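You operate a simulated robot arm through the tools that you are given. There is no shell and no other tool. Be economical: measure what you need, move in short steps, check, and stop when the job is done.

You run a simulated robot arm. Do the job below in one go: nothing can be reset, and whatever is moved stays where it is left.

TASK
Fetch the yellow tape measure and set it on the top of the marking bench. Put the grey peg on the cooling rack away on the waist-high board of the tall shelf. Fetch the blue crayon and stand it on the cooling rack. Open the right cupboard door, take the teal tin on the top of the binding bench and put it away on the upper shelf of the teal cupboard and shut the door again. Push the damp drawer shut. Shut the dust drawer. Do these in any order. Set down upright: yellow tape measure, blue crayon.

Only the result counts: the job must be done as asked and must still hold three seconds after the hand-in. Knocking over, shifting, dropping, spilling or breaking anything else fails it.

THE ROBOT
A 7-joint arm with a two-finger parallel gripper on a trunk, on a base that drives. Base frame: it is fixed to the floor where the robot stands at the start and does not move with it; the origin is under the middle of the robot, x ahead of it, y to its left, z up. Lengths are in mm, angles in degrees, forces in N, time in s.
With the tool pointing down near the work surface it reaches from about 260 to 580 mm from the robot's upright axis, wherever it stands. Its first joint turns from -166.0 to 166.0 degrees. Places, roughly: blue crayon (3x3x9 cm) [-700, -400, 900]; cooling rack [600, 100, 900]; damp drawer [-3700, 6400, 600]; dust drawer [-2400, 6400, 900]; grey peg (4x4x8 cm) [600, 0, 900]; right cupboard door [200, 6600, 1500]; teal tin [-4250, 6750, 750]; top of the marking bench [800, 3500, 900]; upper shelf of the teal cupboard (26x66 cm) [40, 6800, 1520]; waist-high board of the tall shelf [-5500, 5700, 700]; yellow tape measure (8x4x7 cm) [700, 0, 900]. Payload 3.4 kg.
The tool frame sits at the grasp point between the pads (the TCP): z along the fingers, y along the line on which they close. The tips reach 30 mm beyond it. Largest opening 94 mm; finger width 28, thickness 10; the body of the gripper, 50 by 96 mm, starts 55 mm behind the TCP.
Orientation is that of the tool frame in the base frame, as [roll, pitch, yaw] about the fixed x, y, z axes, in that order (R = Rz(yaw) Ry(pitch) Rx(roll)). With the fingers straight down and closing along the base's y, the tool's x points along the base's -x, its y along +y and its z along -z.

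THE INTERFACE
- The arm moves only by the tool arm_command. Its argument "deltas" is a list of rows, each an object (a shift or turn left out is 0, a gripper value left out holds the last) with "xyz": the shift along the base's x, y, z in units of 30 mm (1.0 is 30 mm), a list of three; "rotation": the turn, a rotation vector about the base's x, y, z in units of 6 degrees (1.0 is 6 degrees), a list of three. In form: [{"xyz": [x, y, z], "rotation": [rx, ry, rz]}, ...]. A call has 1 to 10 rows; each row shifts and turns the commanded pose from where the row before left it. "hand" is the opening in per cent of the stroke, from 0 (shut) to 100 (fully open), set as the call begins (left out, the last holds). A call with a number of a shift or a turn outside -1 to 1 is refused whole. Rows are played at 5 a second. More than 50 mm and 8.6 degrees between two rows, or a gripper value outside its range, and nothing of the call is played. Where a pose cannot be reached the arm comes as near as it can. A force on the tool above 40 N (or 10 N above the force at the start of the call, whichever is more), or a blocked arm, ends the call early, and 0.2 s more pass. The fingers move at their own pace (about 72 mm/s each) and stop on an object; they squeeze with about 42 N. The grip force told is the motor's: it shows also when the fingers shut on nothing. Time passes only in rows, and 0.2 s behind the last, so rows that do not move let the fingers close. It gives the time, the measured TCP pose, the force on the tool (base axes), the opening and the grip force at its end, in the units of the frame above (readings bear some noise), with the torque about the TCP (base axes, N m) and any sound that the robot's microphone picked up, and new pictures: "show" is both (left out), scene, wrist or none.
- Cameras (640 x 400 px; columns grow to the right, rows downward): "scene" is now at [-48.1, 91.5, 1590.8]; the picture's right is [-0.98, -0.19, 0.00], its down [-0.18, 0.91, -0.36] and it looks along [0.07, -0.36, -0.93] (base axes); focal length 235 px, centre (320, 200). "wrist" rides on the gripper at [76, 14, -103] in the tool frame; the picture's right is [-0.18, 0.98, 0.00], its down [-0.75, -0.14, -0.64] and it looks along [-0.63, -0.12, 0.77] (tool axes); focal length 243 px, centre (320, 200).
- move_column(by): slides the trunk up (or, below 0, down) by that many mm; the arm and the scene camera ride with it, the base frame stays. It gives what a move gives, with no picture.
- base_move(legs): drives the robot by 1 to 6 legs, each [ahead, left, turn to the left] in mm, mm and degrees, along the robot's own axes; the way and the turn of a leg run together, so that a leg with both is an arc; at most 1500 mm and 180 degrees a leg. The arm and the cameras ride along, it lands a little off, and it stops where it bumps. It gives what a move gives, and a new picture of the scene camera.
- turn_head(pan, tilt): turns the head with the scene camera to pan (to the left, within 155 degrees either way) and tilt (down, from -29 to 69), counted from straight ahead of the robot. It gives what a move gives, and a new picture of the scene camera.
- measure_at(camera, pixels): for up to 12 pixels [column, row] of the newest picture of that camera ("zoom" is the newest enlarged one), the place [x, y, z] in the base frame of the surface seen there, good to about 2 mm, but the place of the scene camera against the robot may be out by one fixed shift of up to 12 mm in any direction. No time passes.
- enlarge(camera, box): a new picture of the part [left, top, right, bottom] of that camera's present view, enlarged. No time passes.
- sign_off(): hands the job in; it is judged then, once.

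Work in short steps. Measure before you move; look again where a grasp or a placing could have gone wrong, and mend it. You have 124 turns and 260 pictures in all, those below and enlarged ones among them. Open the gripper and draw the arm clear of the work before you hand the job in, unless the task says otherwise; then end with one line.

The tools are called after ">>>" as name(argument=value, ...) on one line, values as JSON. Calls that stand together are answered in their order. arm_command: Moves the arm, as the interface text tells. Its arguments: {"type":"object","properties":{"deltas":{"type":"array","items":{"type":"object","properties":{"xyz":{"type":"array","items":{"type":"number"}},"rotation":{"type":"array","items":{"type":"number"}}}}},"hand":{"type":"number"},"show":{"type":"string","enum":["both","scene","wrist","none"]}},"required":["deltas"]} The other tools are called the same way: move_column (by) slides the trunk up or down; base_move (legs) drives the base; turn_head (pan, tilt) turns the head that bears the scene camera; measure_at (camera, pixels) gives the place of the surface under pixels of a picture; enlarge (camera, box) takes an enlarged picture of a part of a camera's view; sign_off () hands the job in.

At the start:

```text
time: 0.0
eef_pos: [407.9, -21.1, 1143.6]
tool_rot: [-180.0, 0.0, -179.9]
ft_force: [0.2, 0.6, 0.0]
wrist_torque: [0.01, -0.03, -0.02]
grip_width: 94.1
gripper_force: 0.1
trunk travel left (down, up): [-275.0, 111.0]
robot x, y, heading: [0.6, -1.1, 0.1]
head pan, tilt: [-78.8, 68.8]
```

scene: 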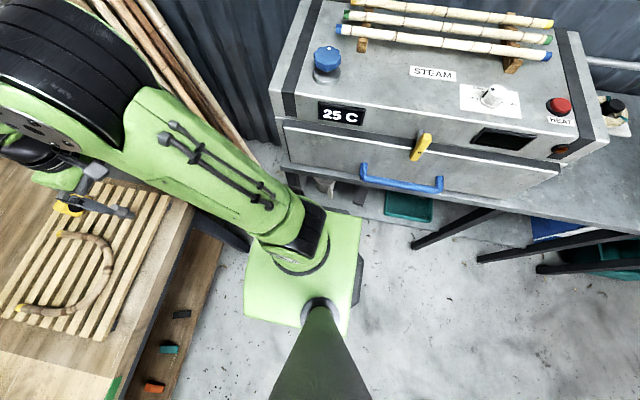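
wrist: 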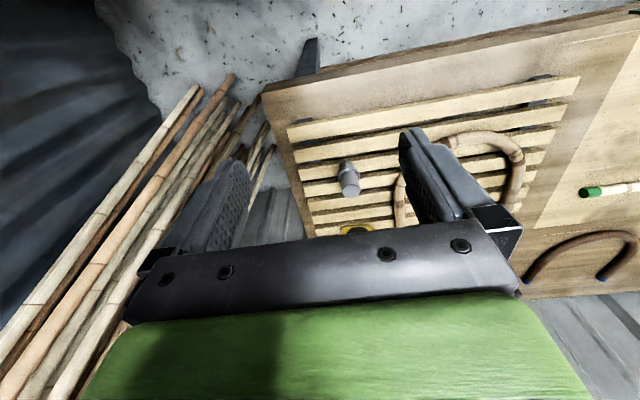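

The scene camera looks to the right side at a steam box; the wrist shows the cooling rack with the peg. I turn the head ahead to see the rack.

>>> turn_head(pan=0, tilt=50)

```text
time: 1.5
eef_pos: [408.5, -21.2, 1145.1]
tool_rot: [179.9, -0.1, 180.0]
ft_force: [-0.3, 0.5, -0.3]
wrist_torque: [-0.03, 0.01, 0.02]
grip_width: 94.1
gripper_force: 0.0
trunk travel left (down, up): [-275.0, 111.0]
robot x, y, heading: [1.9, 1.9, -0.3]
head pan, tilt: [0.0, 50.0]
```

scene: 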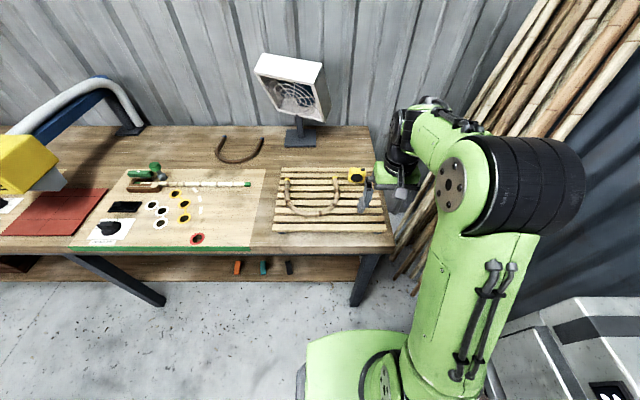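

The rack is around (330,200), tape at (357,174), peg around (366,196). I enlarge that area.

>>> enlarge(camera="scene", box=[260, 140, 420, 240])

>>> enlarge(camera="wrist", box=[260, 60, 580, 260])

```text
4.00 times, centred on (340, 190) of scene
```

zoom: 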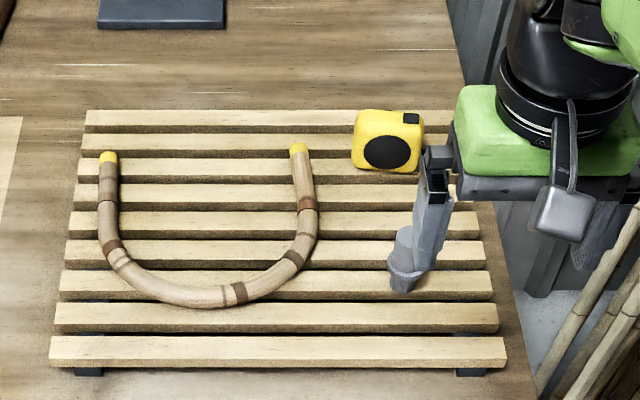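

```text
2.00 times, centred on (420, 160) of wrist
```

zoom: 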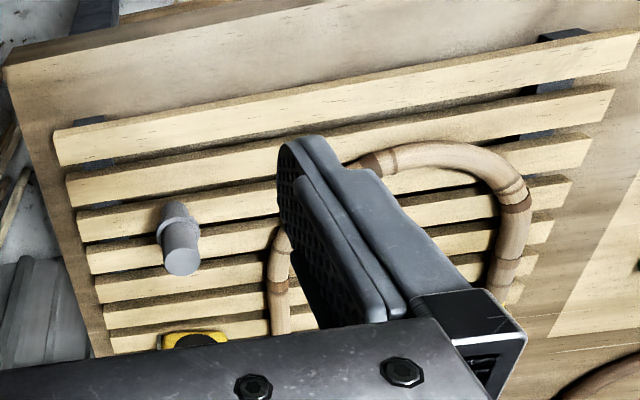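

I measure peg, tape, and rack slats in both cameras.

>>> measure_at(camera="zoom", pixels=[[182, 262], [180, 212], [190, 240], [205, 338], [195, 344], [130, 145], [200, 160], [272, 240], [372, 162], [75, 95], [120, 250]])

>>> measure_at(camera="scene", pixels=[[357, 170], [357, 178], [349, 171], [365, 171], [361, 207], [361, 198], [310, 162], [331, 190], [240, 150], [200, 150]])

```text
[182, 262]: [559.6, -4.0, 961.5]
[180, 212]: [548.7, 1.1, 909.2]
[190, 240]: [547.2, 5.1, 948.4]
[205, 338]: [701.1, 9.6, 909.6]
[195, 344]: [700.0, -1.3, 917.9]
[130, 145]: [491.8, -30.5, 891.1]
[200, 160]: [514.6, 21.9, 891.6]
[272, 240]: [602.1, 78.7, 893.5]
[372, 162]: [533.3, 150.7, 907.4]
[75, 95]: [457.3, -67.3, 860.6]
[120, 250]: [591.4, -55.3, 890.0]
```

```text
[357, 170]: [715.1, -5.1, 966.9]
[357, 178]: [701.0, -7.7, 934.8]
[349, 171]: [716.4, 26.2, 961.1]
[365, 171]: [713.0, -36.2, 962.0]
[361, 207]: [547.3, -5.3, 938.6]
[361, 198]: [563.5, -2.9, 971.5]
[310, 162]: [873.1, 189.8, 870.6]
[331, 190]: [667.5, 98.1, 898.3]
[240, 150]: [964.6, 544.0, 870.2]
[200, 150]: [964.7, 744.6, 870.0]
```

Peg centre is about (560,-2), tape centre about (720,-5) with its wide face along y. Now I look toward the crayon behind to the right, then left.

>>> turn_head(pan=-150, tilt=45)

>>> turn_head(pan=150, tilt=30)

>>> turn_head(pan=90, tilt=25)

```text
time: 3.9
eef_pos: [407.9, -21.1, 1144.4]
tool_rot: [180.0, 0.0, 180.0]
ft_force: [0.7, -0.3, 0.8]
wrist_torque: [0.01, -0.01, 0.01]
grip_width: 94.1
gripper_force: 0.0
trunk travel left (down, up): [-275.0, 111.0]
robot x, y, heading: [-0.5, -1.8, -0.1]
head pan, tilt: [-150.0, 45.0]
```

scene: 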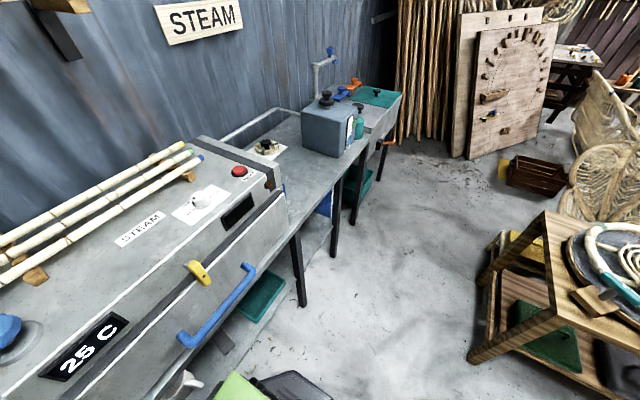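

```text
time: 8.0
eef_pos: [407.3, -22.0, 1144.2]
tool_rot: [-179.9, 0.0, 180.0]
ft_force: [0.7, -1.2, -0.4]
wrist_torque: [0.02, 0.01, 0.01]
grip_width: 93.8
gripper_force: 0.0
trunk travel left (down, up): [-275.0, 111.0]
robot x, y, heading: [2.3, -2.2, 0.1]
head pan, tilt: [150.0, 30.0]
```

scene: 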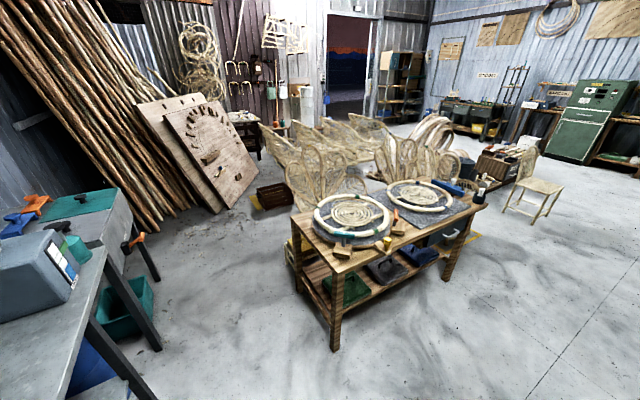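

```text
time: 9.3
eef_pos: [408.1, -22.0, 1144.3]
tool_rot: [179.9, 0.0, 180.0]
ft_force: [-0.5, -0.1, -0.1]
wrist_torque: [0.02, 0.0, -0.02]
grip_width: 93.8
gripper_force: 0.1
trunk travel left (down, up): [-275.0, 111.0]
robot x, y, heading: [-0.2, 0.9, 0.3]
head pan, tilt: [90.0, 25.0]
```

scene: 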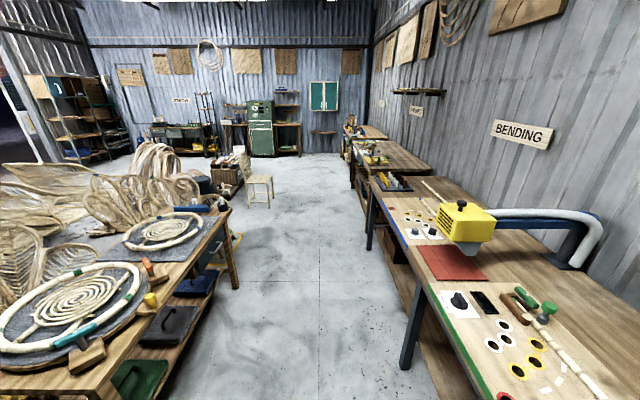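

I look back at -150 and measure to find the blue crayon.

>>> turn_head(pan=-140, tilt=35)

>>> measure_at(camera="scene", pixels=[[300, 200], [340, 150], [240, 200], [250, 150], [400, 200], [200, 250]])

```text
time: 12.5
eef_pos: [408.5, -21.4, 1145.2]
tool_rot: [180.0, 0.0, -180.0]
ft_force: [-0.8, -0.8, 0.0]
wrist_torque: [-0.01, -0.01, -0.03]
grip_width: 93.9
gripper_force: 0.0
trunk travel left (down, up): [-275.0, 111.0]
robot x, y, heading: [0.1, -2.4, -0.1]
head pan, tilt: [-140.0, 35.0]
```

scene: 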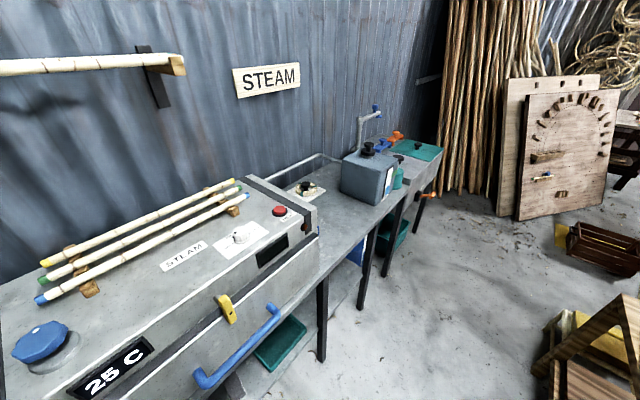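

```text
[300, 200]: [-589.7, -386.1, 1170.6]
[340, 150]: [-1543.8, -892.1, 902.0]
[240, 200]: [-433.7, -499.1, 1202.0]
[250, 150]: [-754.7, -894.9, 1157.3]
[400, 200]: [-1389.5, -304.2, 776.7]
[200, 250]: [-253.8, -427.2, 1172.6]
```

The crayon is hidden behind the steam box (which ends about x=-600). I measure the bench front edge and the small work table to know the free lane.

>>> measure_at(camera="scene", pixels=[[330, 265], [365, 240], [315, 240], [620, 310], [545, 370], [630, 390], [345, 230], [310, 190]])

>>> turn_head(pan=150, tilt=45)

>>> measure_at(camera="scene", pixels=[[336, 200], [475, 155], [330, 300], [300, 230], [450, 160], [290, 130]])

```text
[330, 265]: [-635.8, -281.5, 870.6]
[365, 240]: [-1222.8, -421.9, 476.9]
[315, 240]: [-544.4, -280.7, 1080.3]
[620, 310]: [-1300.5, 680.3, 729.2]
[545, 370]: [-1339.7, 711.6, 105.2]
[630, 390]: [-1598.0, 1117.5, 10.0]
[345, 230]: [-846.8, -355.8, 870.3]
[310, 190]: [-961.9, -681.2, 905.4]
```

```text
time: 16.5
eef_pos: [407.5, -21.7, 1144.4]
tool_rot: [180.0, 0.1, 180.0]
ft_force: [0.4, 0.1, 0.3]
wrist_torque: [0.0, -0.02, -0.01]
grip_width: 94.1
gripper_force: 0.1
trunk travel left (down, up): [-275.0, 111.0]
robot x, y, heading: [-2.5, 0.2, -0.2]
head pan, tilt: [150.0, 45.0]
```

scene: 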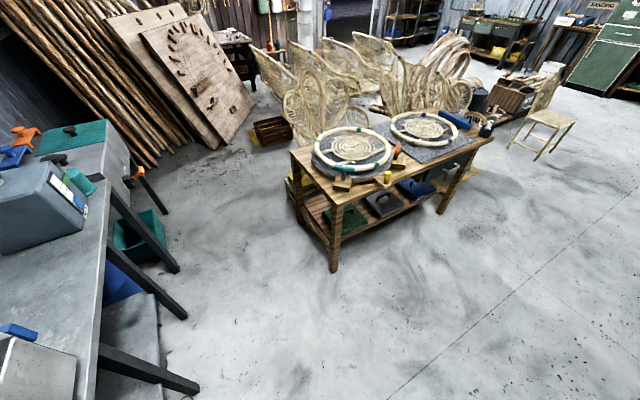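

```text
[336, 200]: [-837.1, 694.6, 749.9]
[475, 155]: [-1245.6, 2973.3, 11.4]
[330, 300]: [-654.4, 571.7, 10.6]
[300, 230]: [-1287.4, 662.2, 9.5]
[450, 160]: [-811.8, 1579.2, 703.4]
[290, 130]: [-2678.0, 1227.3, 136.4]
```

A blue thing at (18,332) could be the crayon; enlarge.

>>> enlarge(camera="scene", box=[0, 290, 160, 390])

>>> measure_at(camera="scene", pixels=[[18, 332], [5, 328], [30, 332], [50, 370]])

```text
4.00 times, centred on (80, 340) of scene
```

zoom: 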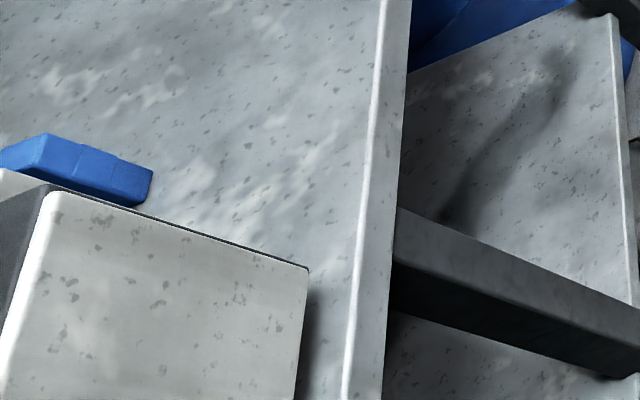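

```text
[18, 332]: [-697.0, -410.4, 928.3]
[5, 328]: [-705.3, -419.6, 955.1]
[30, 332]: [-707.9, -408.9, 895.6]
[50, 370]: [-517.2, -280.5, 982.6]
```

The crayon stands upright at about (-705,-415), z 870–960, beside the steam box (end x≈-600). I raise the arm, back up and turn to face the steam bench.

>>> arm_command(deltas=[{"xyz": [0, 0, 1]}, {"xyz": [0, 0, 1]}, {"xyz": [0, 0, 1]}], show="none")

>>> base_move(legs=[[-800, 200, 0], [0, 0, -90], [130, 0, 0]])

>>> turn_head(pan=0, tilt=50)

```text
time: 17.3
eef_pos: [406.9, -21.5, 1236.4]
tool_rot: [-180.0, -0.1, 179.9]
ft_force: [0.3, 0.1, 0.7]
wrist_torque: [-0.01, -0.03, 0.04]
grip_width: 93.8
gripper_force: 0.0
trunk travel left (down, up): [-275.0, 111.0]
robot x, y, heading: [-1.5, 0.1, 0.2]
head pan, tilt: [150.0, 45.0]
```

```text
time: 26.5
eef_pos: [-828.4, -349.2, 1236.8]
tool_rot: [179.9, -0.1, 91.0]
ft_force: [-0.4, 0.1, 0.4]
wrist_torque: [0.04, 0.0, -0.03]
grip_width: 94.1
gripper_force: 0.1
trunk travel left (down, up): [-275.0, 111.0]
robot x, y, heading: [-813.6, 55.9, -89.0]
head pan, tilt: [150.0, 45.0]
```

scene: 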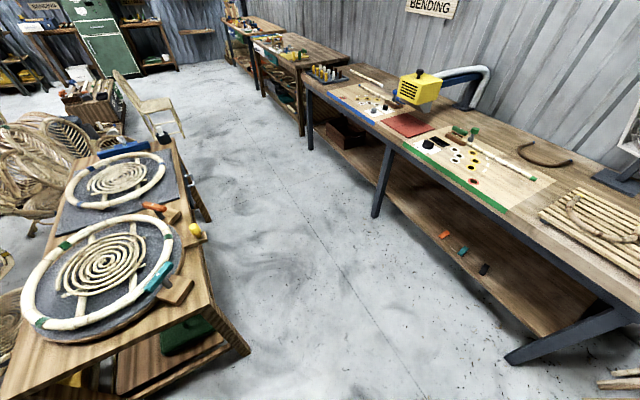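

```text
time: 28.8
eef_pos: [-828.1, -347.7, 1236.6]
tool_rot: [179.9, 0.1, 91.0]
ft_force: [0.3, -0.4, -1.1]
wrist_torque: [0.0, 0.0, 0.02]
grip_width: 94.0
gripper_force: 0.1
trunk travel left (down, up): [-275.0, 111.0]
robot x, y, heading: [-810.4, 60.4, -88.9]
head pan, tilt: [0.0, 50.0]
```

scene: 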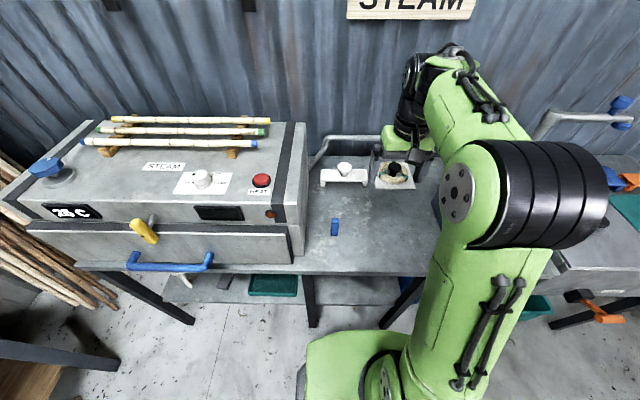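

The crayon is visible at (334,226). Enlarge and measure; also the box edge at (303,200).

>>> enlarge(camera="scene", box=[280, 180, 400, 255])

>>> measure_at(camera="scene", pixels=[[334, 220], [334, 224], [334, 230], [331, 228], [337, 228], [300, 200], [303, 160], [344, 175], [392, 172], [322, 176]])

>>> arm_command(deltas=[{"xyz": [0, 0, 0]}], show="wrist")

```text
5.33 times, centred on (340, 218) of scene
```

zoom: 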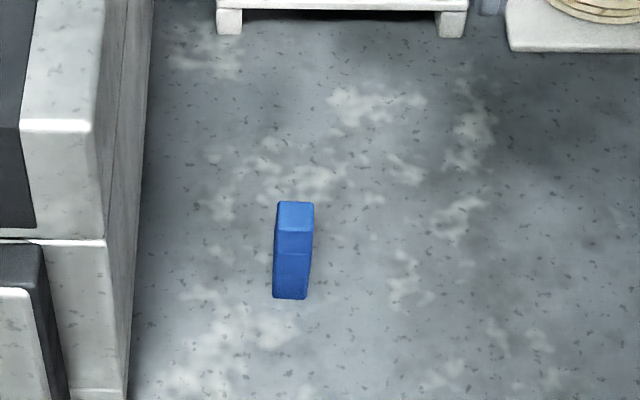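

```text
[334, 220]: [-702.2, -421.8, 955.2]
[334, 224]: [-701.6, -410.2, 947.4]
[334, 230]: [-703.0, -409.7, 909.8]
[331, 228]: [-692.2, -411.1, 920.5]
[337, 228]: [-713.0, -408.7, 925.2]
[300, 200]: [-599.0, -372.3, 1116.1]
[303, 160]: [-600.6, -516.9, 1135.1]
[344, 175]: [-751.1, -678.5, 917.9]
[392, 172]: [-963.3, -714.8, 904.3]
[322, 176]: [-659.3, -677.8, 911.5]
```

```text
time: 29.2
eef_pos: [-826.7, -347.7, 1235.7]
tool_rot: [-180.0, -0.1, 90.9]
ft_force: [0.5, 0.0, 0.3]
wrist_torque: [-0.01, -0.03, -0.01]
grip_width: 94.0
gripper_force: 0.0
trunk travel left (down, up): [-275.0, 111.0]
robot x, y, heading: [-813.9, 61.7, -89.0]
head pan, tilt: [0.0, 50.0]
```

wrist: 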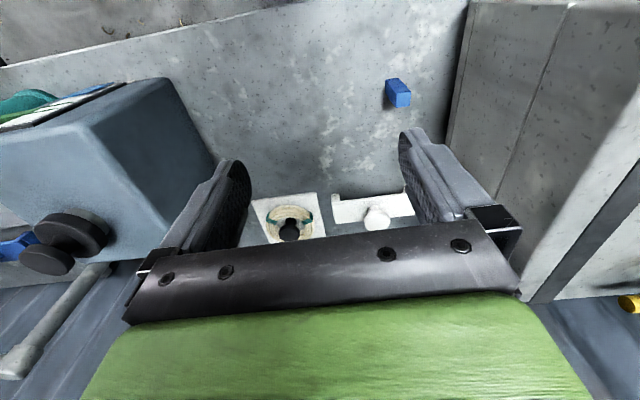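

I measure the crayon with the wrist camera, to correct the scene shift.

>>> measure_at(camera="wrist", pixels=[[400, 100], [391, 88], [405, 100], [394, 100], [400, 104], [376, 218], [370, 120], [472, 150]])

>>> enlarge(camera="wrist", box=[360, 65, 440, 115])

>>> measure_at(camera="scene", pixels=[[344, 165], [340, 240]])

```text
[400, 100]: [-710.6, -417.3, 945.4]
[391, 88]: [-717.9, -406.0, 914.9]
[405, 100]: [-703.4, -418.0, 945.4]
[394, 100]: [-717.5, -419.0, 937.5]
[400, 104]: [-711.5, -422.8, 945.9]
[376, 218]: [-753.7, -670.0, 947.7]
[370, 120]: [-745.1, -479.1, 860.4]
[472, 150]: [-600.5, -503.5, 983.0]
```

```text
8.00 times, centred on (400, 90) of wrist
```

zoom: 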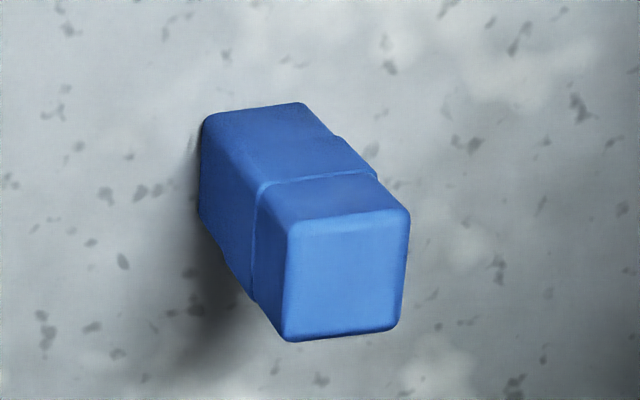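

```text
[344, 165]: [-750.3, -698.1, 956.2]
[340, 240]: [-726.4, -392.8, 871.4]
```

Scene reads about 10 mm high. I pin the crayon's top corners in the wrist zoom.

>>> measure_at(camera="zoom", pixels=[[296, 230], [402, 215], [392, 325], [296, 332], [345, 275], [270, 150]])

```text
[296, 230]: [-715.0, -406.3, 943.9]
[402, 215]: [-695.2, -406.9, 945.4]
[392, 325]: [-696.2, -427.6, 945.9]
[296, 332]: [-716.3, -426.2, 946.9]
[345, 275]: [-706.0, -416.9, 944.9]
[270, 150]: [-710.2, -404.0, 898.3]
```

The crayon's centre is (-706,-417), top 945. I move over it and part way down.

>>> arm_command(deltas=[{"xyz": [0.8, -0.46, 0]}, {"xyz": [0.8, -0.46, 0]}, {"xyz": [0.8, -0.46, 0]}, {"xyz": [0.8, -0.46, 0]}, {"xyz": [0.83, -0.46, 0]}, {"xyz": [0, 0, -1]}, {"xyz": [0, 0, -1]}, {"xyz": [0, 0, -1]}, {"xyz": [0, 0, -1]}, {"xyz": [0, 0, -1]}], hand=100, show="both")

```text
time: 31.4
eef_pos: [-705.7, -415.5, 1087.9]
tool_rot: [-180.0, 0.1, 91.0]
ft_force: [0.5, 0.3, 0.2]
wrist_torque: [-0.02, 0.01, -0.03]
grip_width: 93.6
gripper_force: 0.0
trunk travel left (down, up): [-275.0, 111.0]
robot x, y, heading: [-810.3, 62.2, -89.2]
head pan, tilt: [0.0, 50.0]
```

scene: 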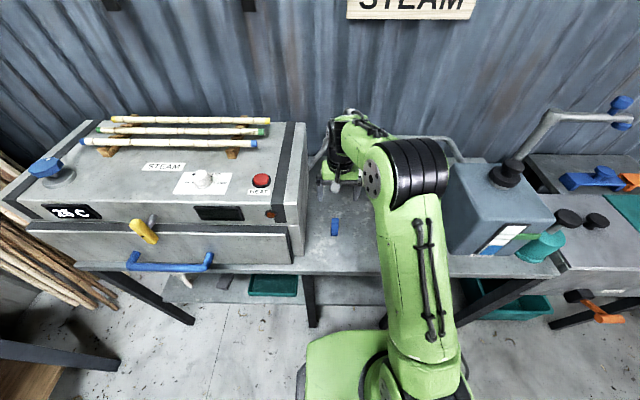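
wrist: 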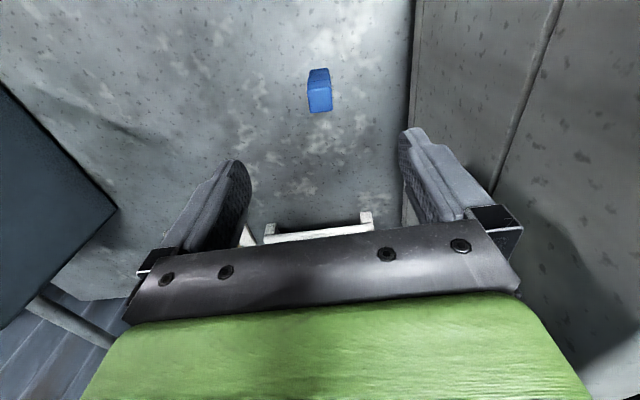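

Aligned; I confirm the crayon's top in the wrist view.

>>> measure_at(camera="wrist", pixels=[[320, 100], [311, 91], [329, 90], [330, 108], [311, 108]])

```text
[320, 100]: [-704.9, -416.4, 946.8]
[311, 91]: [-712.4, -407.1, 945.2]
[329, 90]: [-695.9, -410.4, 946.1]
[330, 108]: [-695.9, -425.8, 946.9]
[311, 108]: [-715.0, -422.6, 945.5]
```

Good: centre (-705.5,-416.5). Descend 178 mm to TCP z≈910, then close.

>>> arm_command(deltas=[{"xyz": [0, 0, -1]}, {"xyz": [0, 0, -1]}, {"xyz": [0, 0, -1]}, {"xyz": [0, 0, -1]}, {"xyz": [0, 0, -1]}, {"xyz": [0, 0, -0.93]}], show="none")

>>> arm_command(deltas=[{}, {}, {}, {}], hand=0, show="wrist")

```text
time: 32.8
eef_pos: [-706.0, -417.4, 906.4]
tool_rot: [179.9, 0.1, 90.9]
ft_force: [-0.2, 1.2, 0.1]
wrist_torque: [0.0, 0.01, 0.02]
grip_width: 94.2
gripper_force: 0.0
trunk travel left (down, up): [-275.0, 111.0]
robot x, y, heading: [-812.9, 58.4, -89.2]
head pan, tilt: [0.0, 50.0]
```

```text
time: 33.8
eef_pos: [-705.4, -417.1, 908.3]
tool_rot: [180.0, -0.1, 91.0]
ft_force: [0.8, 0.7, -0.6]
wrist_torque: [0.0, 0.01, 0.02]
grip_width: 27.3
gripper_force: 42.5
trunk travel left (down, up): [-275.0, 111.0]
robot x, y, heading: [-811.1, 61.9, -89.0]
head pan, tilt: [0.0, 50.0]
```

wrist: 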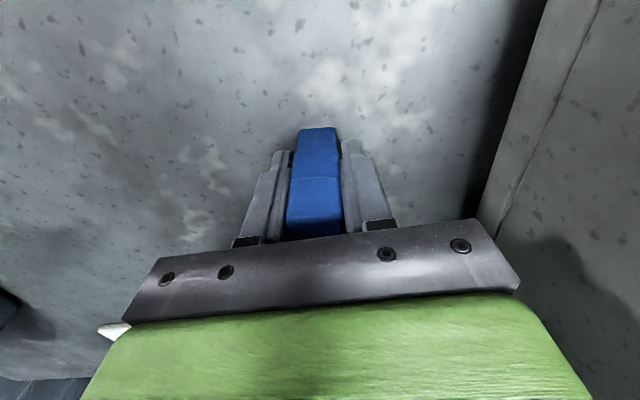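

Gripped (27 mm). I lift clear, draw in toward the robot and drive back to the rack.

>>> arm_command(deltas=[{"xyz": [0, 0, 1]}, {"xyz": [0, 0, 1]}, {"xyz": [0, 0, 1]}, {"xyz": [0, 0, 1]}, {"xyz": [0, 0, 1]}, {"xyz": [0, 0, 1]}, {"xyz": [0, 0, 1]}, {"xyz": [0, 0, 1]}, {"xyz": [0, 0, 1]}, {"xyz": [0, 0, 1]}], show="none")

>>> arm_command(deltas=[{"xyz": [-0.7, 0.8, 0.5]}, {"xyz": [-0.7, 0.8, 0.5]}, {"xyz": [-0.7, 0.8, 0.5]}, {"xyz": [-0.7, 0.8, 0]}], show="none")

>>> base_move(legs=[[-140, 0, 0], [0, 0, 89], [812, -200, 0]])

```text
time: 36.0
eef_pos: [-707.4, -415.5, 1209.2]
tool_rot: [-180.0, 0.0, 90.9]
ft_force: [-0.8, -0.3, 0.0]
wrist_torque: [0.02, -0.03, 0.01]
grip_width: 27.2
gripper_force: 42.3
trunk travel left (down, up): [-275.0, 111.0]
robot x, y, heading: [-814.2, 57.7, -89.3]
head pan, tilt: [0.0, 50.0]
```

```text
time: 37.0
eef_pos: [-791.5, -318.4, 1253.6]
tool_rot: [-180.0, 0.0, 90.9]
ft_force: [-0.3, -0.1, 0.2]
wrist_torque: [0.0, -0.03, 0.02]
grip_width: 27.1
gripper_force: 42.0
trunk travel left (down, up): [-275.0, 111.0]
robot x, y, heading: [-815.3, 59.6, -89.3]
head pan, tilt: [0.0, 50.0]
```

```text
time: 46.3
eef_pos: [396.8, 1.9, 1252.7]
tool_rot: [180.0, 0.1, 179.3]
ft_force: [-0.3, -0.4, -1.0]
wrist_torque: [0.03, 0.01, 0.0]
grip_width: 27.3
gripper_force: 41.6
trunk travel left (down, up): [-275.0, 111.0]
robot x, y, heading: [13.5, -9.1, -0.4]
head pan, tilt: [0.0, 50.0]
```

scene: 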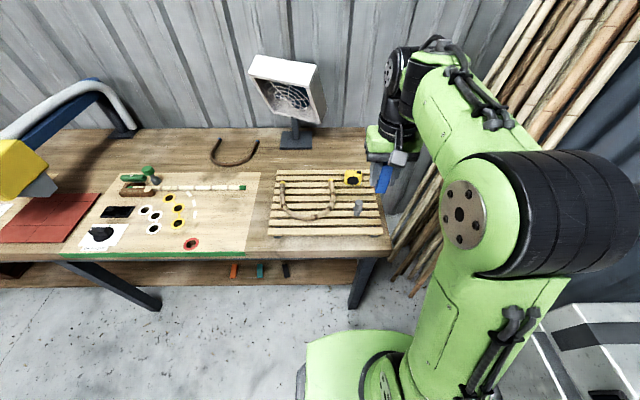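

I enlarge the rack and measure slats and free spots.

>>> enlarge(camera="scene", box=[262, 160, 390, 240])

>>> measure_at(camera="zoom", pixels=[[300, 372], [300, 340], [300, 325], [300, 305], [300, 290], [300, 270], [230, 285], [60, 340], [440, 340], [480, 240], [480, 205], [400, 250]])

```text
5.00 times, centred on (326, 200) of scene
```

zoom: 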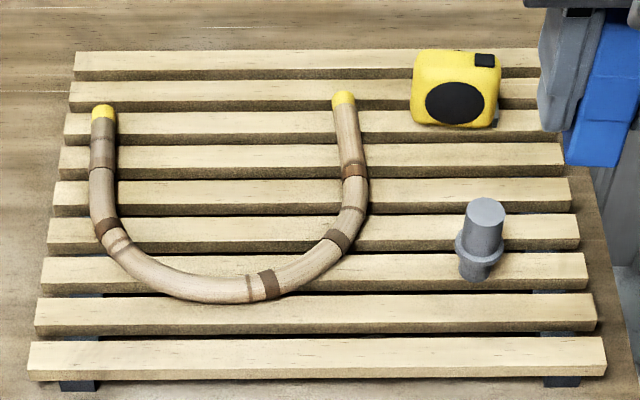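

```text
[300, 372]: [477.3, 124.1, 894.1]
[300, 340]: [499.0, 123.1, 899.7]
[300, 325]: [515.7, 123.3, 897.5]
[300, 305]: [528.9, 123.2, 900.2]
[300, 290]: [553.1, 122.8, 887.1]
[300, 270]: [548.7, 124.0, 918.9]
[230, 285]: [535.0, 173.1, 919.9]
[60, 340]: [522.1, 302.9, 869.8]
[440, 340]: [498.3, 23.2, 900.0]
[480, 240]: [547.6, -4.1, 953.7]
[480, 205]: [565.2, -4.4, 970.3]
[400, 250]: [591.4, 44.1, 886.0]
```

Front slat is around x≈486 (after the scene shift), free near y=110. I move the crayon above there and look with the wrist.

>>> arm_command(deltas=[{"xyz": [0.6, 0.72, -1]}, {"xyz": [0.6, 0.72, -1]}, {"xyz": [0.6, 0.72, -1]}, {"xyz": [0.6, 0.72, -1]}, {"xyz": [0.6, 0.72, -1]}, {"xyz": [0, 0, -1]}, {"xyz": [0, 0, -1]}], show="wrist")

```text
time: 47.9
eef_pos: [488.1, 111.1, 1039.6]
tool_rot: [-179.9, 0.0, 179.2]
ft_force: [0.8, 0.1, -0.2]
wrist_torque: [-0.03, -0.01, 0.01]
grip_width: 27.2
gripper_force: 42.3
trunk travel left (down, up): [-275.0, 111.0]
robot x, y, heading: [9.2, -10.8, -0.9]
head pan, tilt: [0.0, 50.0]
```

wrist: 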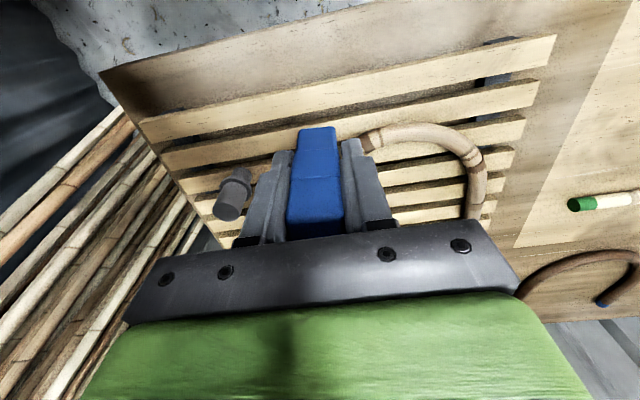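

I enlarge the front slat in the wrist view.

>>> enlarge(camera="wrist", box=[220, 50, 380, 150])

```text
4.00 times, centred on (300, 100) of wrist
```

zoom: 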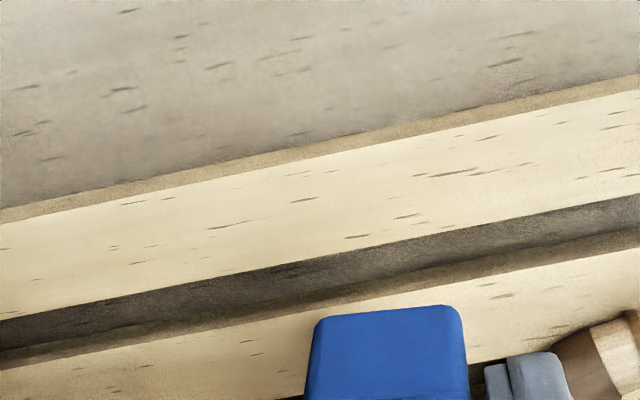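

>>> measure_at(camera="zoom", pixels=[[380, 143], [390, 240], [380, 190], [390, 295], [200, 180], [200, 284], [600, 100], [600, 196], [390, 265]])

```text
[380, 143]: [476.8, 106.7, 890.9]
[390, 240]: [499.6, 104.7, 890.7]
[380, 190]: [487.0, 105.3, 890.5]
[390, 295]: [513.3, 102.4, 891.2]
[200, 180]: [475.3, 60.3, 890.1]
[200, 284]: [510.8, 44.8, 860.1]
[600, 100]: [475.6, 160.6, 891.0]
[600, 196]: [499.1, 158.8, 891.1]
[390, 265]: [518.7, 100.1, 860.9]
```

Front slat spans x 475.5–500, z 891; centre 488, TCP there. I lower to contact (TCP z≈940).

>>> arm_command(deltas=[{"xyz": [0, 0, -1]}, {"xyz": [0, 0, -1]}, {"xyz": [0, 0, -1]}, {"xyz": [0, 0, -0.2]}, {"xyz": [0, 0, -0.07]}, {"xyz": [0, 0, -0.05]}], show="wrist")

```text
time: 49.3
eef_pos: [486.2, 109.8, 942.8]
tool_rot: [-180.0, 0.1, 179.3]
ft_force: [0.3, 0.5, -0.8]
wrist_torque: [0.04, 0.02, 0.02]
grip_width: 26.8
gripper_force: 42.1
trunk travel left (down, up): [-275.0, 111.0]
robot x, y, heading: [13.6, -11.0, -1.0]
head pan, tilt: [0.0, 50.0]
```

wrist: 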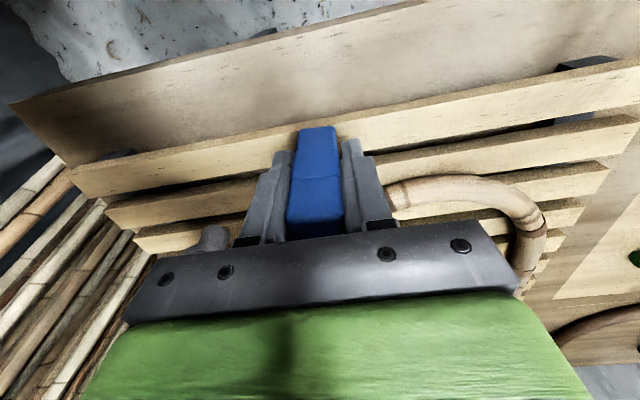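

Not yet touching; lower in tiny steps until force shows.

>>> arm_command(deltas=[{"xyz": [0, 0, -0.05]}, {"xyz": [0, 0, -0.05]}], show="none")

>>> arm_command(deltas=[{}, {}], show="none")

```text
time: 49.9
eef_pos: [487.0, 111.6, 940.2]
tool_rot: [179.9, 0.0, 179.3]
ft_force: [-0.8, -0.2, -0.6]
wrist_torque: [0.0, 0.0, -0.02]
grip_width: 27.0
gripper_force: 42.7
trunk travel left (down, up): [-275.0, 111.0]
robot x, y, heading: [16.2, -7.3, -0.6]
head pan, tilt: [0.0, 50.0]
```

```text
time: 50.5
eef_pos: [488.0, 110.8, 940.3]
tool_rot: [180.0, 0.0, 179.3]
ft_force: [-1.1, -0.1, -1.2]
wrist_torque: [-0.02, 0.03, -0.02]
grip_width: 27.3
gripper_force: 42.3
trunk travel left (down, up): [-275.0, 111.0]
robot x, y, heading: [15.3, -12.5, -0.8]
head pan, tilt: [0.0, 50.0]
```

>>> arm_command(deltas=[{"xyz": [0, 0, -0.05]}, {}], show="none")

>>> arm_command(deltas=[{"xyz": [0, 0, -0.05]}, {}], show="wrist")

```text
time: 51.1
eef_pos: [487.3, 110.2, 937.6]
tool_rot: [-180.0, 0.0, 179.4]
ft_force: [0.9, 0.3, -0.1]
wrist_torque: [0.03, -0.03, 0.02]
grip_width: 27.1
gripper_force: 42.3
trunk travel left (down, up): [-275.0, 111.0]
robot x, y, heading: [14.6, -8.8, -0.7]
head pan, tilt: [0.0, 50.0]
```

```text
time: 51.7
eef_pos: [486.5, 110.3, 938.1]
tool_rot: [180.0, 0.0, 179.3]
ft_force: [0.1, 0.5, -1.2]
wrist_torque: [0.0, 0.01, 0.0]
grip_width: 26.9
gripper_force: 41.9
trunk travel left (down, up): [-275.0, 111.0]
robot x, y, heading: [12.2, -8.3, -1.0]
head pan, tilt: [0.0, 50.0]
```

wrist: 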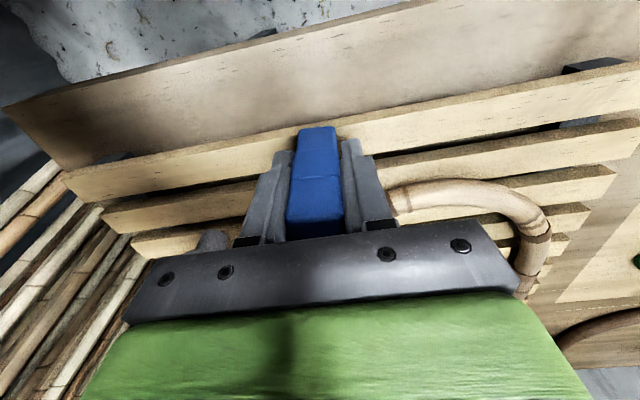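

Still no force; continue down in 1.5 mm steps (a couple more).

>>> arm_command(deltas=[{"xyz": [0, 0, -0.05]}, {}], show="none")

>>> arm_command(deltas=[{"xyz": [0, 0, -0.05]}, {}], show="none")

>>> enlarge(camera="scene", box=[250, 170, 370, 245])

```text
time: 52.3
eef_pos: [486.7, 111.1, 937.7]
tool_rot: [179.9, 0.1, 179.3]
ft_force: [0.1, 2.1, 10.7]
wrist_torque: [0.08, 0.03, 0.01]
grip_width: 26.9
gripper_force: 42.0
trunk travel left (down, up): [-275.0, 111.0]
robot x, y, heading: [16.5, -11.9, -0.7]
head pan, tilt: [0.0, 50.0]
```

```text
time: 52.9
eef_pos: [486.1, 110.2, 937.4]
tool_rot: [179.9, 0.4, 179.3]
ft_force: [4.7, 1.7, 29.4]
wrist_torque: [0.02, -0.07, -0.01]
grip_width: 27.1
gripper_force: 41.9
trunk travel left (down, up): [-275.0, 111.0]
robot x, y, heading: [10.5, -9.2, -0.8]
head pan, tilt: [0.0, 50.0]
```

```text
5.33 times, centred on (310, 208) of scene
```

zoom: 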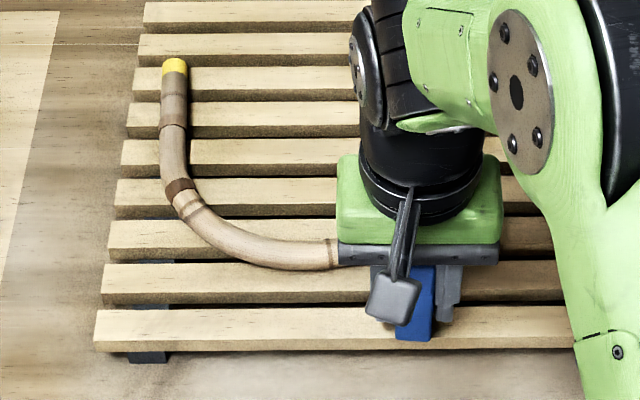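

Contact made (29 N); back off 1.5 mm, open, then lift.

>>> arm_command(deltas=[{"xyz": [0, 0, 0.06]}, {}], show="none")

>>> arm_command(deltas=[{}, {}, {}], hand=100, show="none")

>>> arm_command(deltas=[{"xyz": [0, 0, 1]}, {"xyz": [0, 0, 1]}, {"xyz": [0, 0, 1]}, {"xyz": [0, 0, 1]}, {"xyz": [0, 0, 1]}, {"xyz": [0, 0, 1]}], show="both")

```text
time: 53.5
eef_pos: [487.7, 110.3, 937.8]
tool_rot: [-179.9, 0.1, 179.3]
ft_force: [7.1, 2.4, 19.5]
wrist_torque: [0.09, -0.2, 0.01]
grip_width: 27.1
gripper_force: 41.9
trunk travel left (down, up): [-275.0, 111.0]
robot x, y, heading: [15.0, -7.7, -0.7]
head pan, tilt: [0.0, 50.0]
```

```text
time: 54.3
eef_pos: [486.7, 110.2, 936.2]
tool_rot: [179.9, -0.2, 179.3]
ft_force: [-0.1, -0.4, -0.2]
wrist_torque: [0.0, -0.01, 0.01]
grip_width: 93.9
gripper_force: 0.0
trunk travel left (down, up): [-275.0, 111.0]
robot x, y, heading: [12.9, -8.1, -1.1]
head pan, tilt: [0.0, 50.0]
```

```text
time: 55.7
eef_pos: [486.3, 110.6, 1116.4]
tool_rot: [180.0, 0.0, 179.3]
ft_force: [-0.8, 0.5, 0.0]
wrist_torque: [0.02, 0.0, 0.0]
grip_width: 93.8
gripper_force: 0.1
trunk travel left (down, up): [-275.0, 111.0]
robot x, y, heading: [12.9, -8.3, -0.8]
head pan, tilt: [0.0, 50.0]
```

scene: 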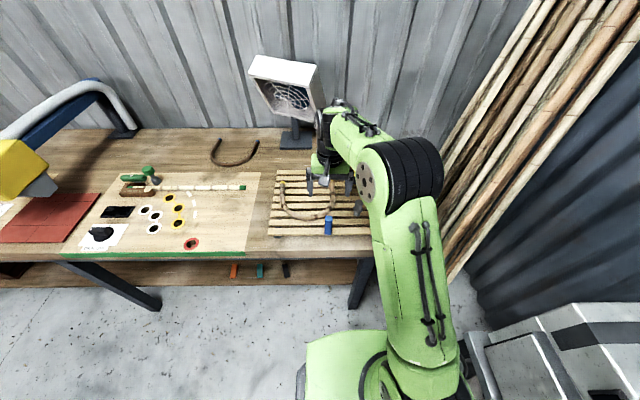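
wrist: 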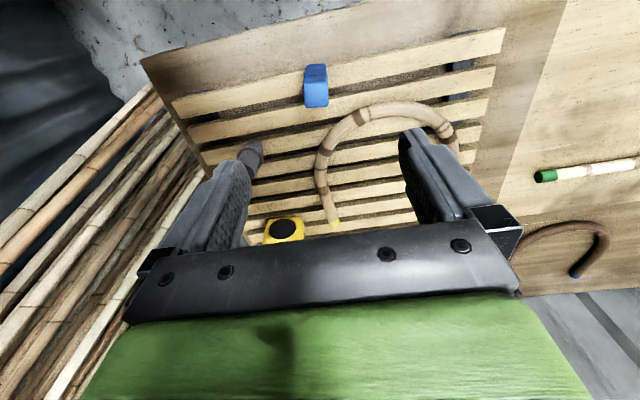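

Crayon stands on the rack. The tape at x=720 needs the robot closer; I measure the bench front, lower shelf and robot base front.

>>> measure_at(camera="scene", pixels=[[345, 333], [320, 340], [320, 258], [320, 250], [250, 285], [365, 300], [372, 262], [250, 300], [328, 220]])

>>> measure_at(camera="wrist", pixels=[[283, 222], [271, 238], [300, 236], [275, 222], [296, 219], [250, 150], [243, 165], [316, 95], [150, 60], [260, 20]])

```text
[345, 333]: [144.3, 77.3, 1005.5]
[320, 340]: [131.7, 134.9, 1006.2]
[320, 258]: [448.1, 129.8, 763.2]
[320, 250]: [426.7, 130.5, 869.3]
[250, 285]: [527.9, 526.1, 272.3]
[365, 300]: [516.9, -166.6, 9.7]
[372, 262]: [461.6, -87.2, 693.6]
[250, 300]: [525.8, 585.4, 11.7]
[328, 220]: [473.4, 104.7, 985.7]
```

```text
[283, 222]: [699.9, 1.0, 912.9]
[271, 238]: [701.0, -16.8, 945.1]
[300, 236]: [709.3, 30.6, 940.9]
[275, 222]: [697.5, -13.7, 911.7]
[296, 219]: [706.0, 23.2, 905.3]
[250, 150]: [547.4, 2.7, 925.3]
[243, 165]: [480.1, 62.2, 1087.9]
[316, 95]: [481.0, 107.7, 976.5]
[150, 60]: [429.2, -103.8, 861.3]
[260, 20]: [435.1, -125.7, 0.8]
```

I look down to see the base's footprint.

>>> turn_head(pan=75, tilt=69)

```text
time: 57.1
eef_pos: [487.7, 111.7, 1114.2]
tool_rot: [179.9, 0.0, 179.3]
ft_force: [-0.2, 0.6, 0.8]
wrist_torque: [0.0, 0.01, -0.01]
grip_width: 94.1
gripper_force: 0.1
trunk travel left (down, up): [-275.0, 111.0]
robot x, y, heading: [12.6, -12.9, -0.3]
head pan, tilt: [75.0, 68.8]
```

scene: 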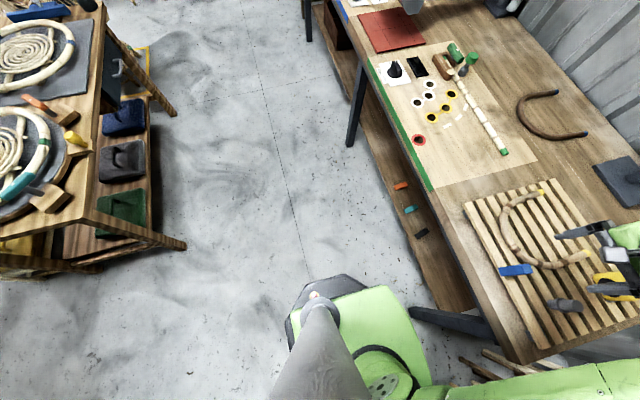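

>>> measure_at(camera="scene", pixels=[[350, 278], [305, 290], [288, 320], [290, 345], [362, 284], [440, 318], [420, 310], [400, 200], [470, 308]])

```text
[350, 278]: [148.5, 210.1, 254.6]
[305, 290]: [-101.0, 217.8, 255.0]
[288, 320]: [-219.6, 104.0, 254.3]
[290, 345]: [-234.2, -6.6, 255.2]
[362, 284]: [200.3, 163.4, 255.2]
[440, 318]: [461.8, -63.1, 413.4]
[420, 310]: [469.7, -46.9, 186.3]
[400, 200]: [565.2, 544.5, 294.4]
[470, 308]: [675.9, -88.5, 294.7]
```

Base is about ±250 mm; bench front is at x≈427. I advance 160 mm and aim the head ahead again.

>>> base_move(legs=[[155, 0, 0]])

>>> turn_head(pan=0, tilt=55)

>>> arm_command(deltas=[{"xyz": [-0.3, -1, 0]}, {"xyz": [-0.3, -1, 0]}, {"xyz": [-0.3, -1, 0]}, {"xyz": [0, -0.8, 0]}], show="both")

```text
time: 58.5
eef_pos: [592.3, 72.8, 1115.4]
tool_rot: [180.0, 0.0, 172.9]
ft_force: [0.2, 0.8, 0.6]
wrist_torque: [-0.02, 0.02, -0.01]
grip_width: 94.2
gripper_force: 0.0
trunk travel left (down, up): [-275.0, 111.0]
robot x, y, heading: [106.0, 6.4, -7.1]
head pan, tilt: [75.0, 68.8]
stopped in leg 1: the robot was blocked; the commanded pose is now the measured one
```

scene: 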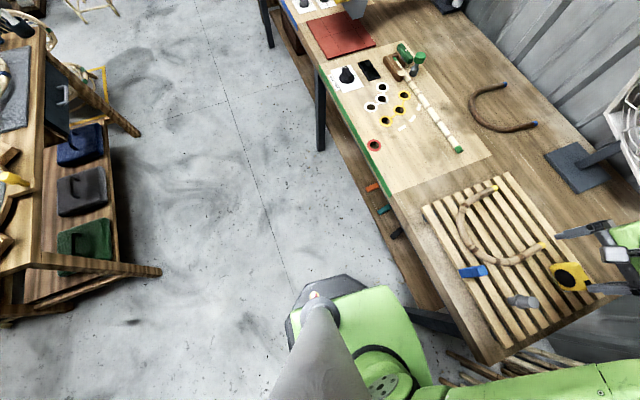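

```text
time: 60.0
eef_pos: [592.0, 72.4, 1115.4]
tool_rot: [180.0, 0.0, 172.9]
ft_force: [-1.5, 0.2, 0.2]
wrist_torque: [0.01, 0.0, -0.03]
grip_width: 93.9
gripper_force: 0.1
trunk travel left (down, up): [-275.0, 111.0]
robot x, y, heading: [110.8, 4.3, -7.4]
head pan, tilt: [0.0, 55.0]
```

scene: 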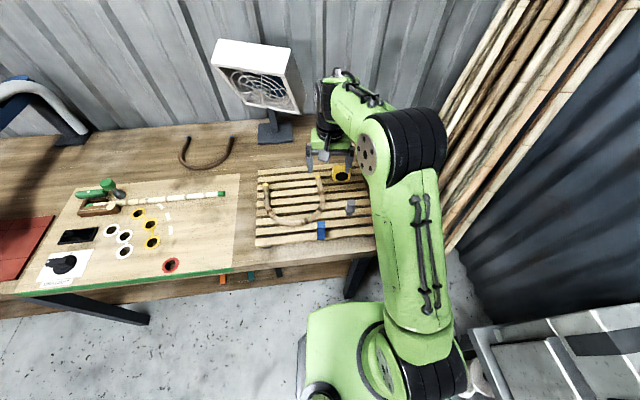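

```text
time: 61.0
eef_pos: [564.6, -42.8, 1113.6]
tool_rot: [180.0, 0.1, 172.9]
ft_force: [1.2, 0.2, -0.9]
wrist_torque: [-0.02, 0.03, 0.0]
grip_width: 93.8
gripper_force: 0.0
trunk travel left (down, up): [-275.0, 111.0]
robot x, y, heading: [108.9, 3.9, -7.2]
head pan, tilt: [0.0, 55.0]
```

scene: 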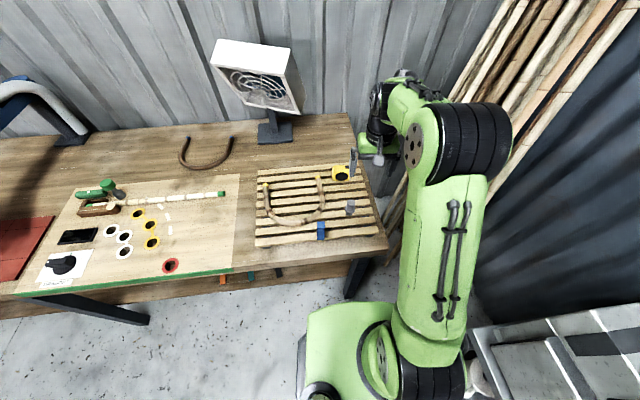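
wrist: 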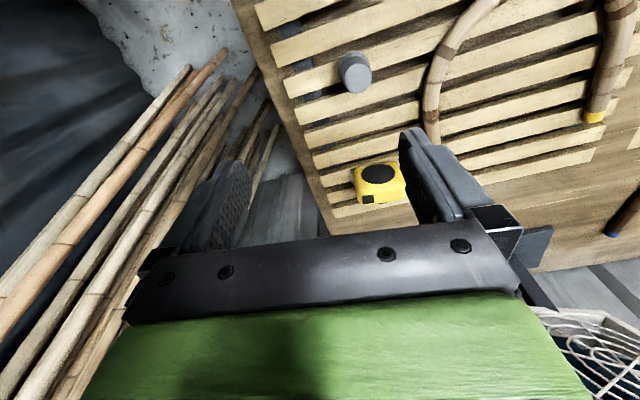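

Blocked on the right by something (poles/steam bench), heading now -7°. I'll back off, shift left and try again further left; first measure the fan head and obstacles.

>>> measure_at(camera="scene", pixels=[[298, 95], [298, 60], [250, 100], [275, 138], [450, 248], [480, 340], [475, 380], [352, 290]])

>>> base_move(legs=[[-70, 150, 7]])

```text
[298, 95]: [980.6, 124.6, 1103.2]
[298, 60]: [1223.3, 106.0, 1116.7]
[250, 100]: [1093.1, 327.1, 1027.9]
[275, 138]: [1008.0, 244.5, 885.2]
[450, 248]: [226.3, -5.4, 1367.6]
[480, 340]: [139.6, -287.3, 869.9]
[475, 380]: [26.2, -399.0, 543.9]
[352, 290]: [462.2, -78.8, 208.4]
```

```text
time: 62.5
eef_pos: [504.3, 172.2, 1115.4]
tool_rot: [180.0, 0.1, -179.9]
ft_force: [-0.9, 0.5, 0.2]
wrist_torque: [-0.03, 0.01, 0.01]
grip_width: 94.1
gripper_force: 0.1
trunk travel left (down, up): [-275.0, 111.0]
robot x, y, heading: [45.7, 163.6, -0.0]
head pan, tilt: [0.0, 55.0]
```

scene: 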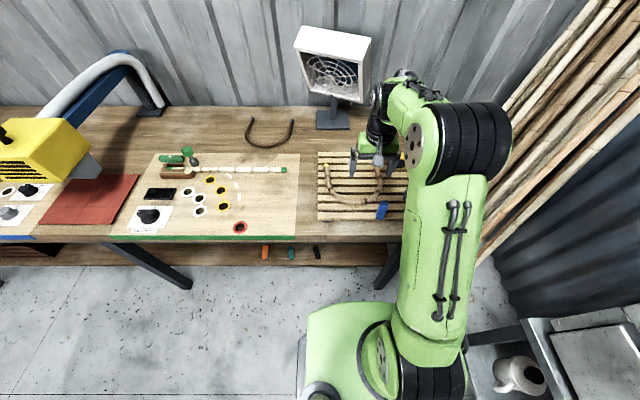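

Advance 125 mm here, with the left offset clear of poles and leg.

>>> base_move(legs=[[125, 0, 0]])

```text
time: 63.7
eef_pos: [629.7, 171.3, 1114.0]
tool_rot: [179.9, 0.0, -179.8]
ft_force: [0.9, -0.2, 1.2]
wrist_torque: [0.05, 0.01, 0.02]
grip_width: 94.1
gripper_force: 0.1
trunk travel left (down, up): [-275.0, 111.0]
robot x, y, heading: [172.3, 162.2, 0.1]
head pan, tilt: [0.0, 55.0]
```

scene: 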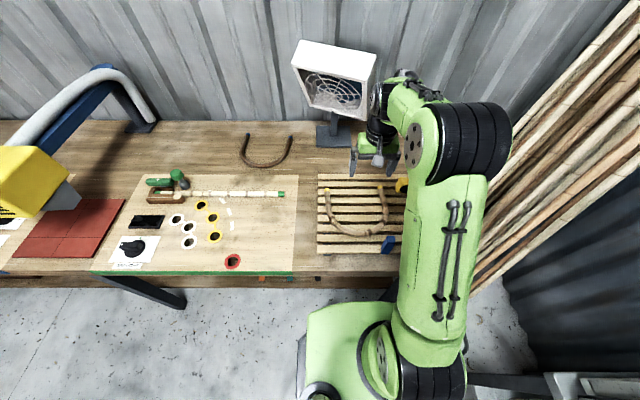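

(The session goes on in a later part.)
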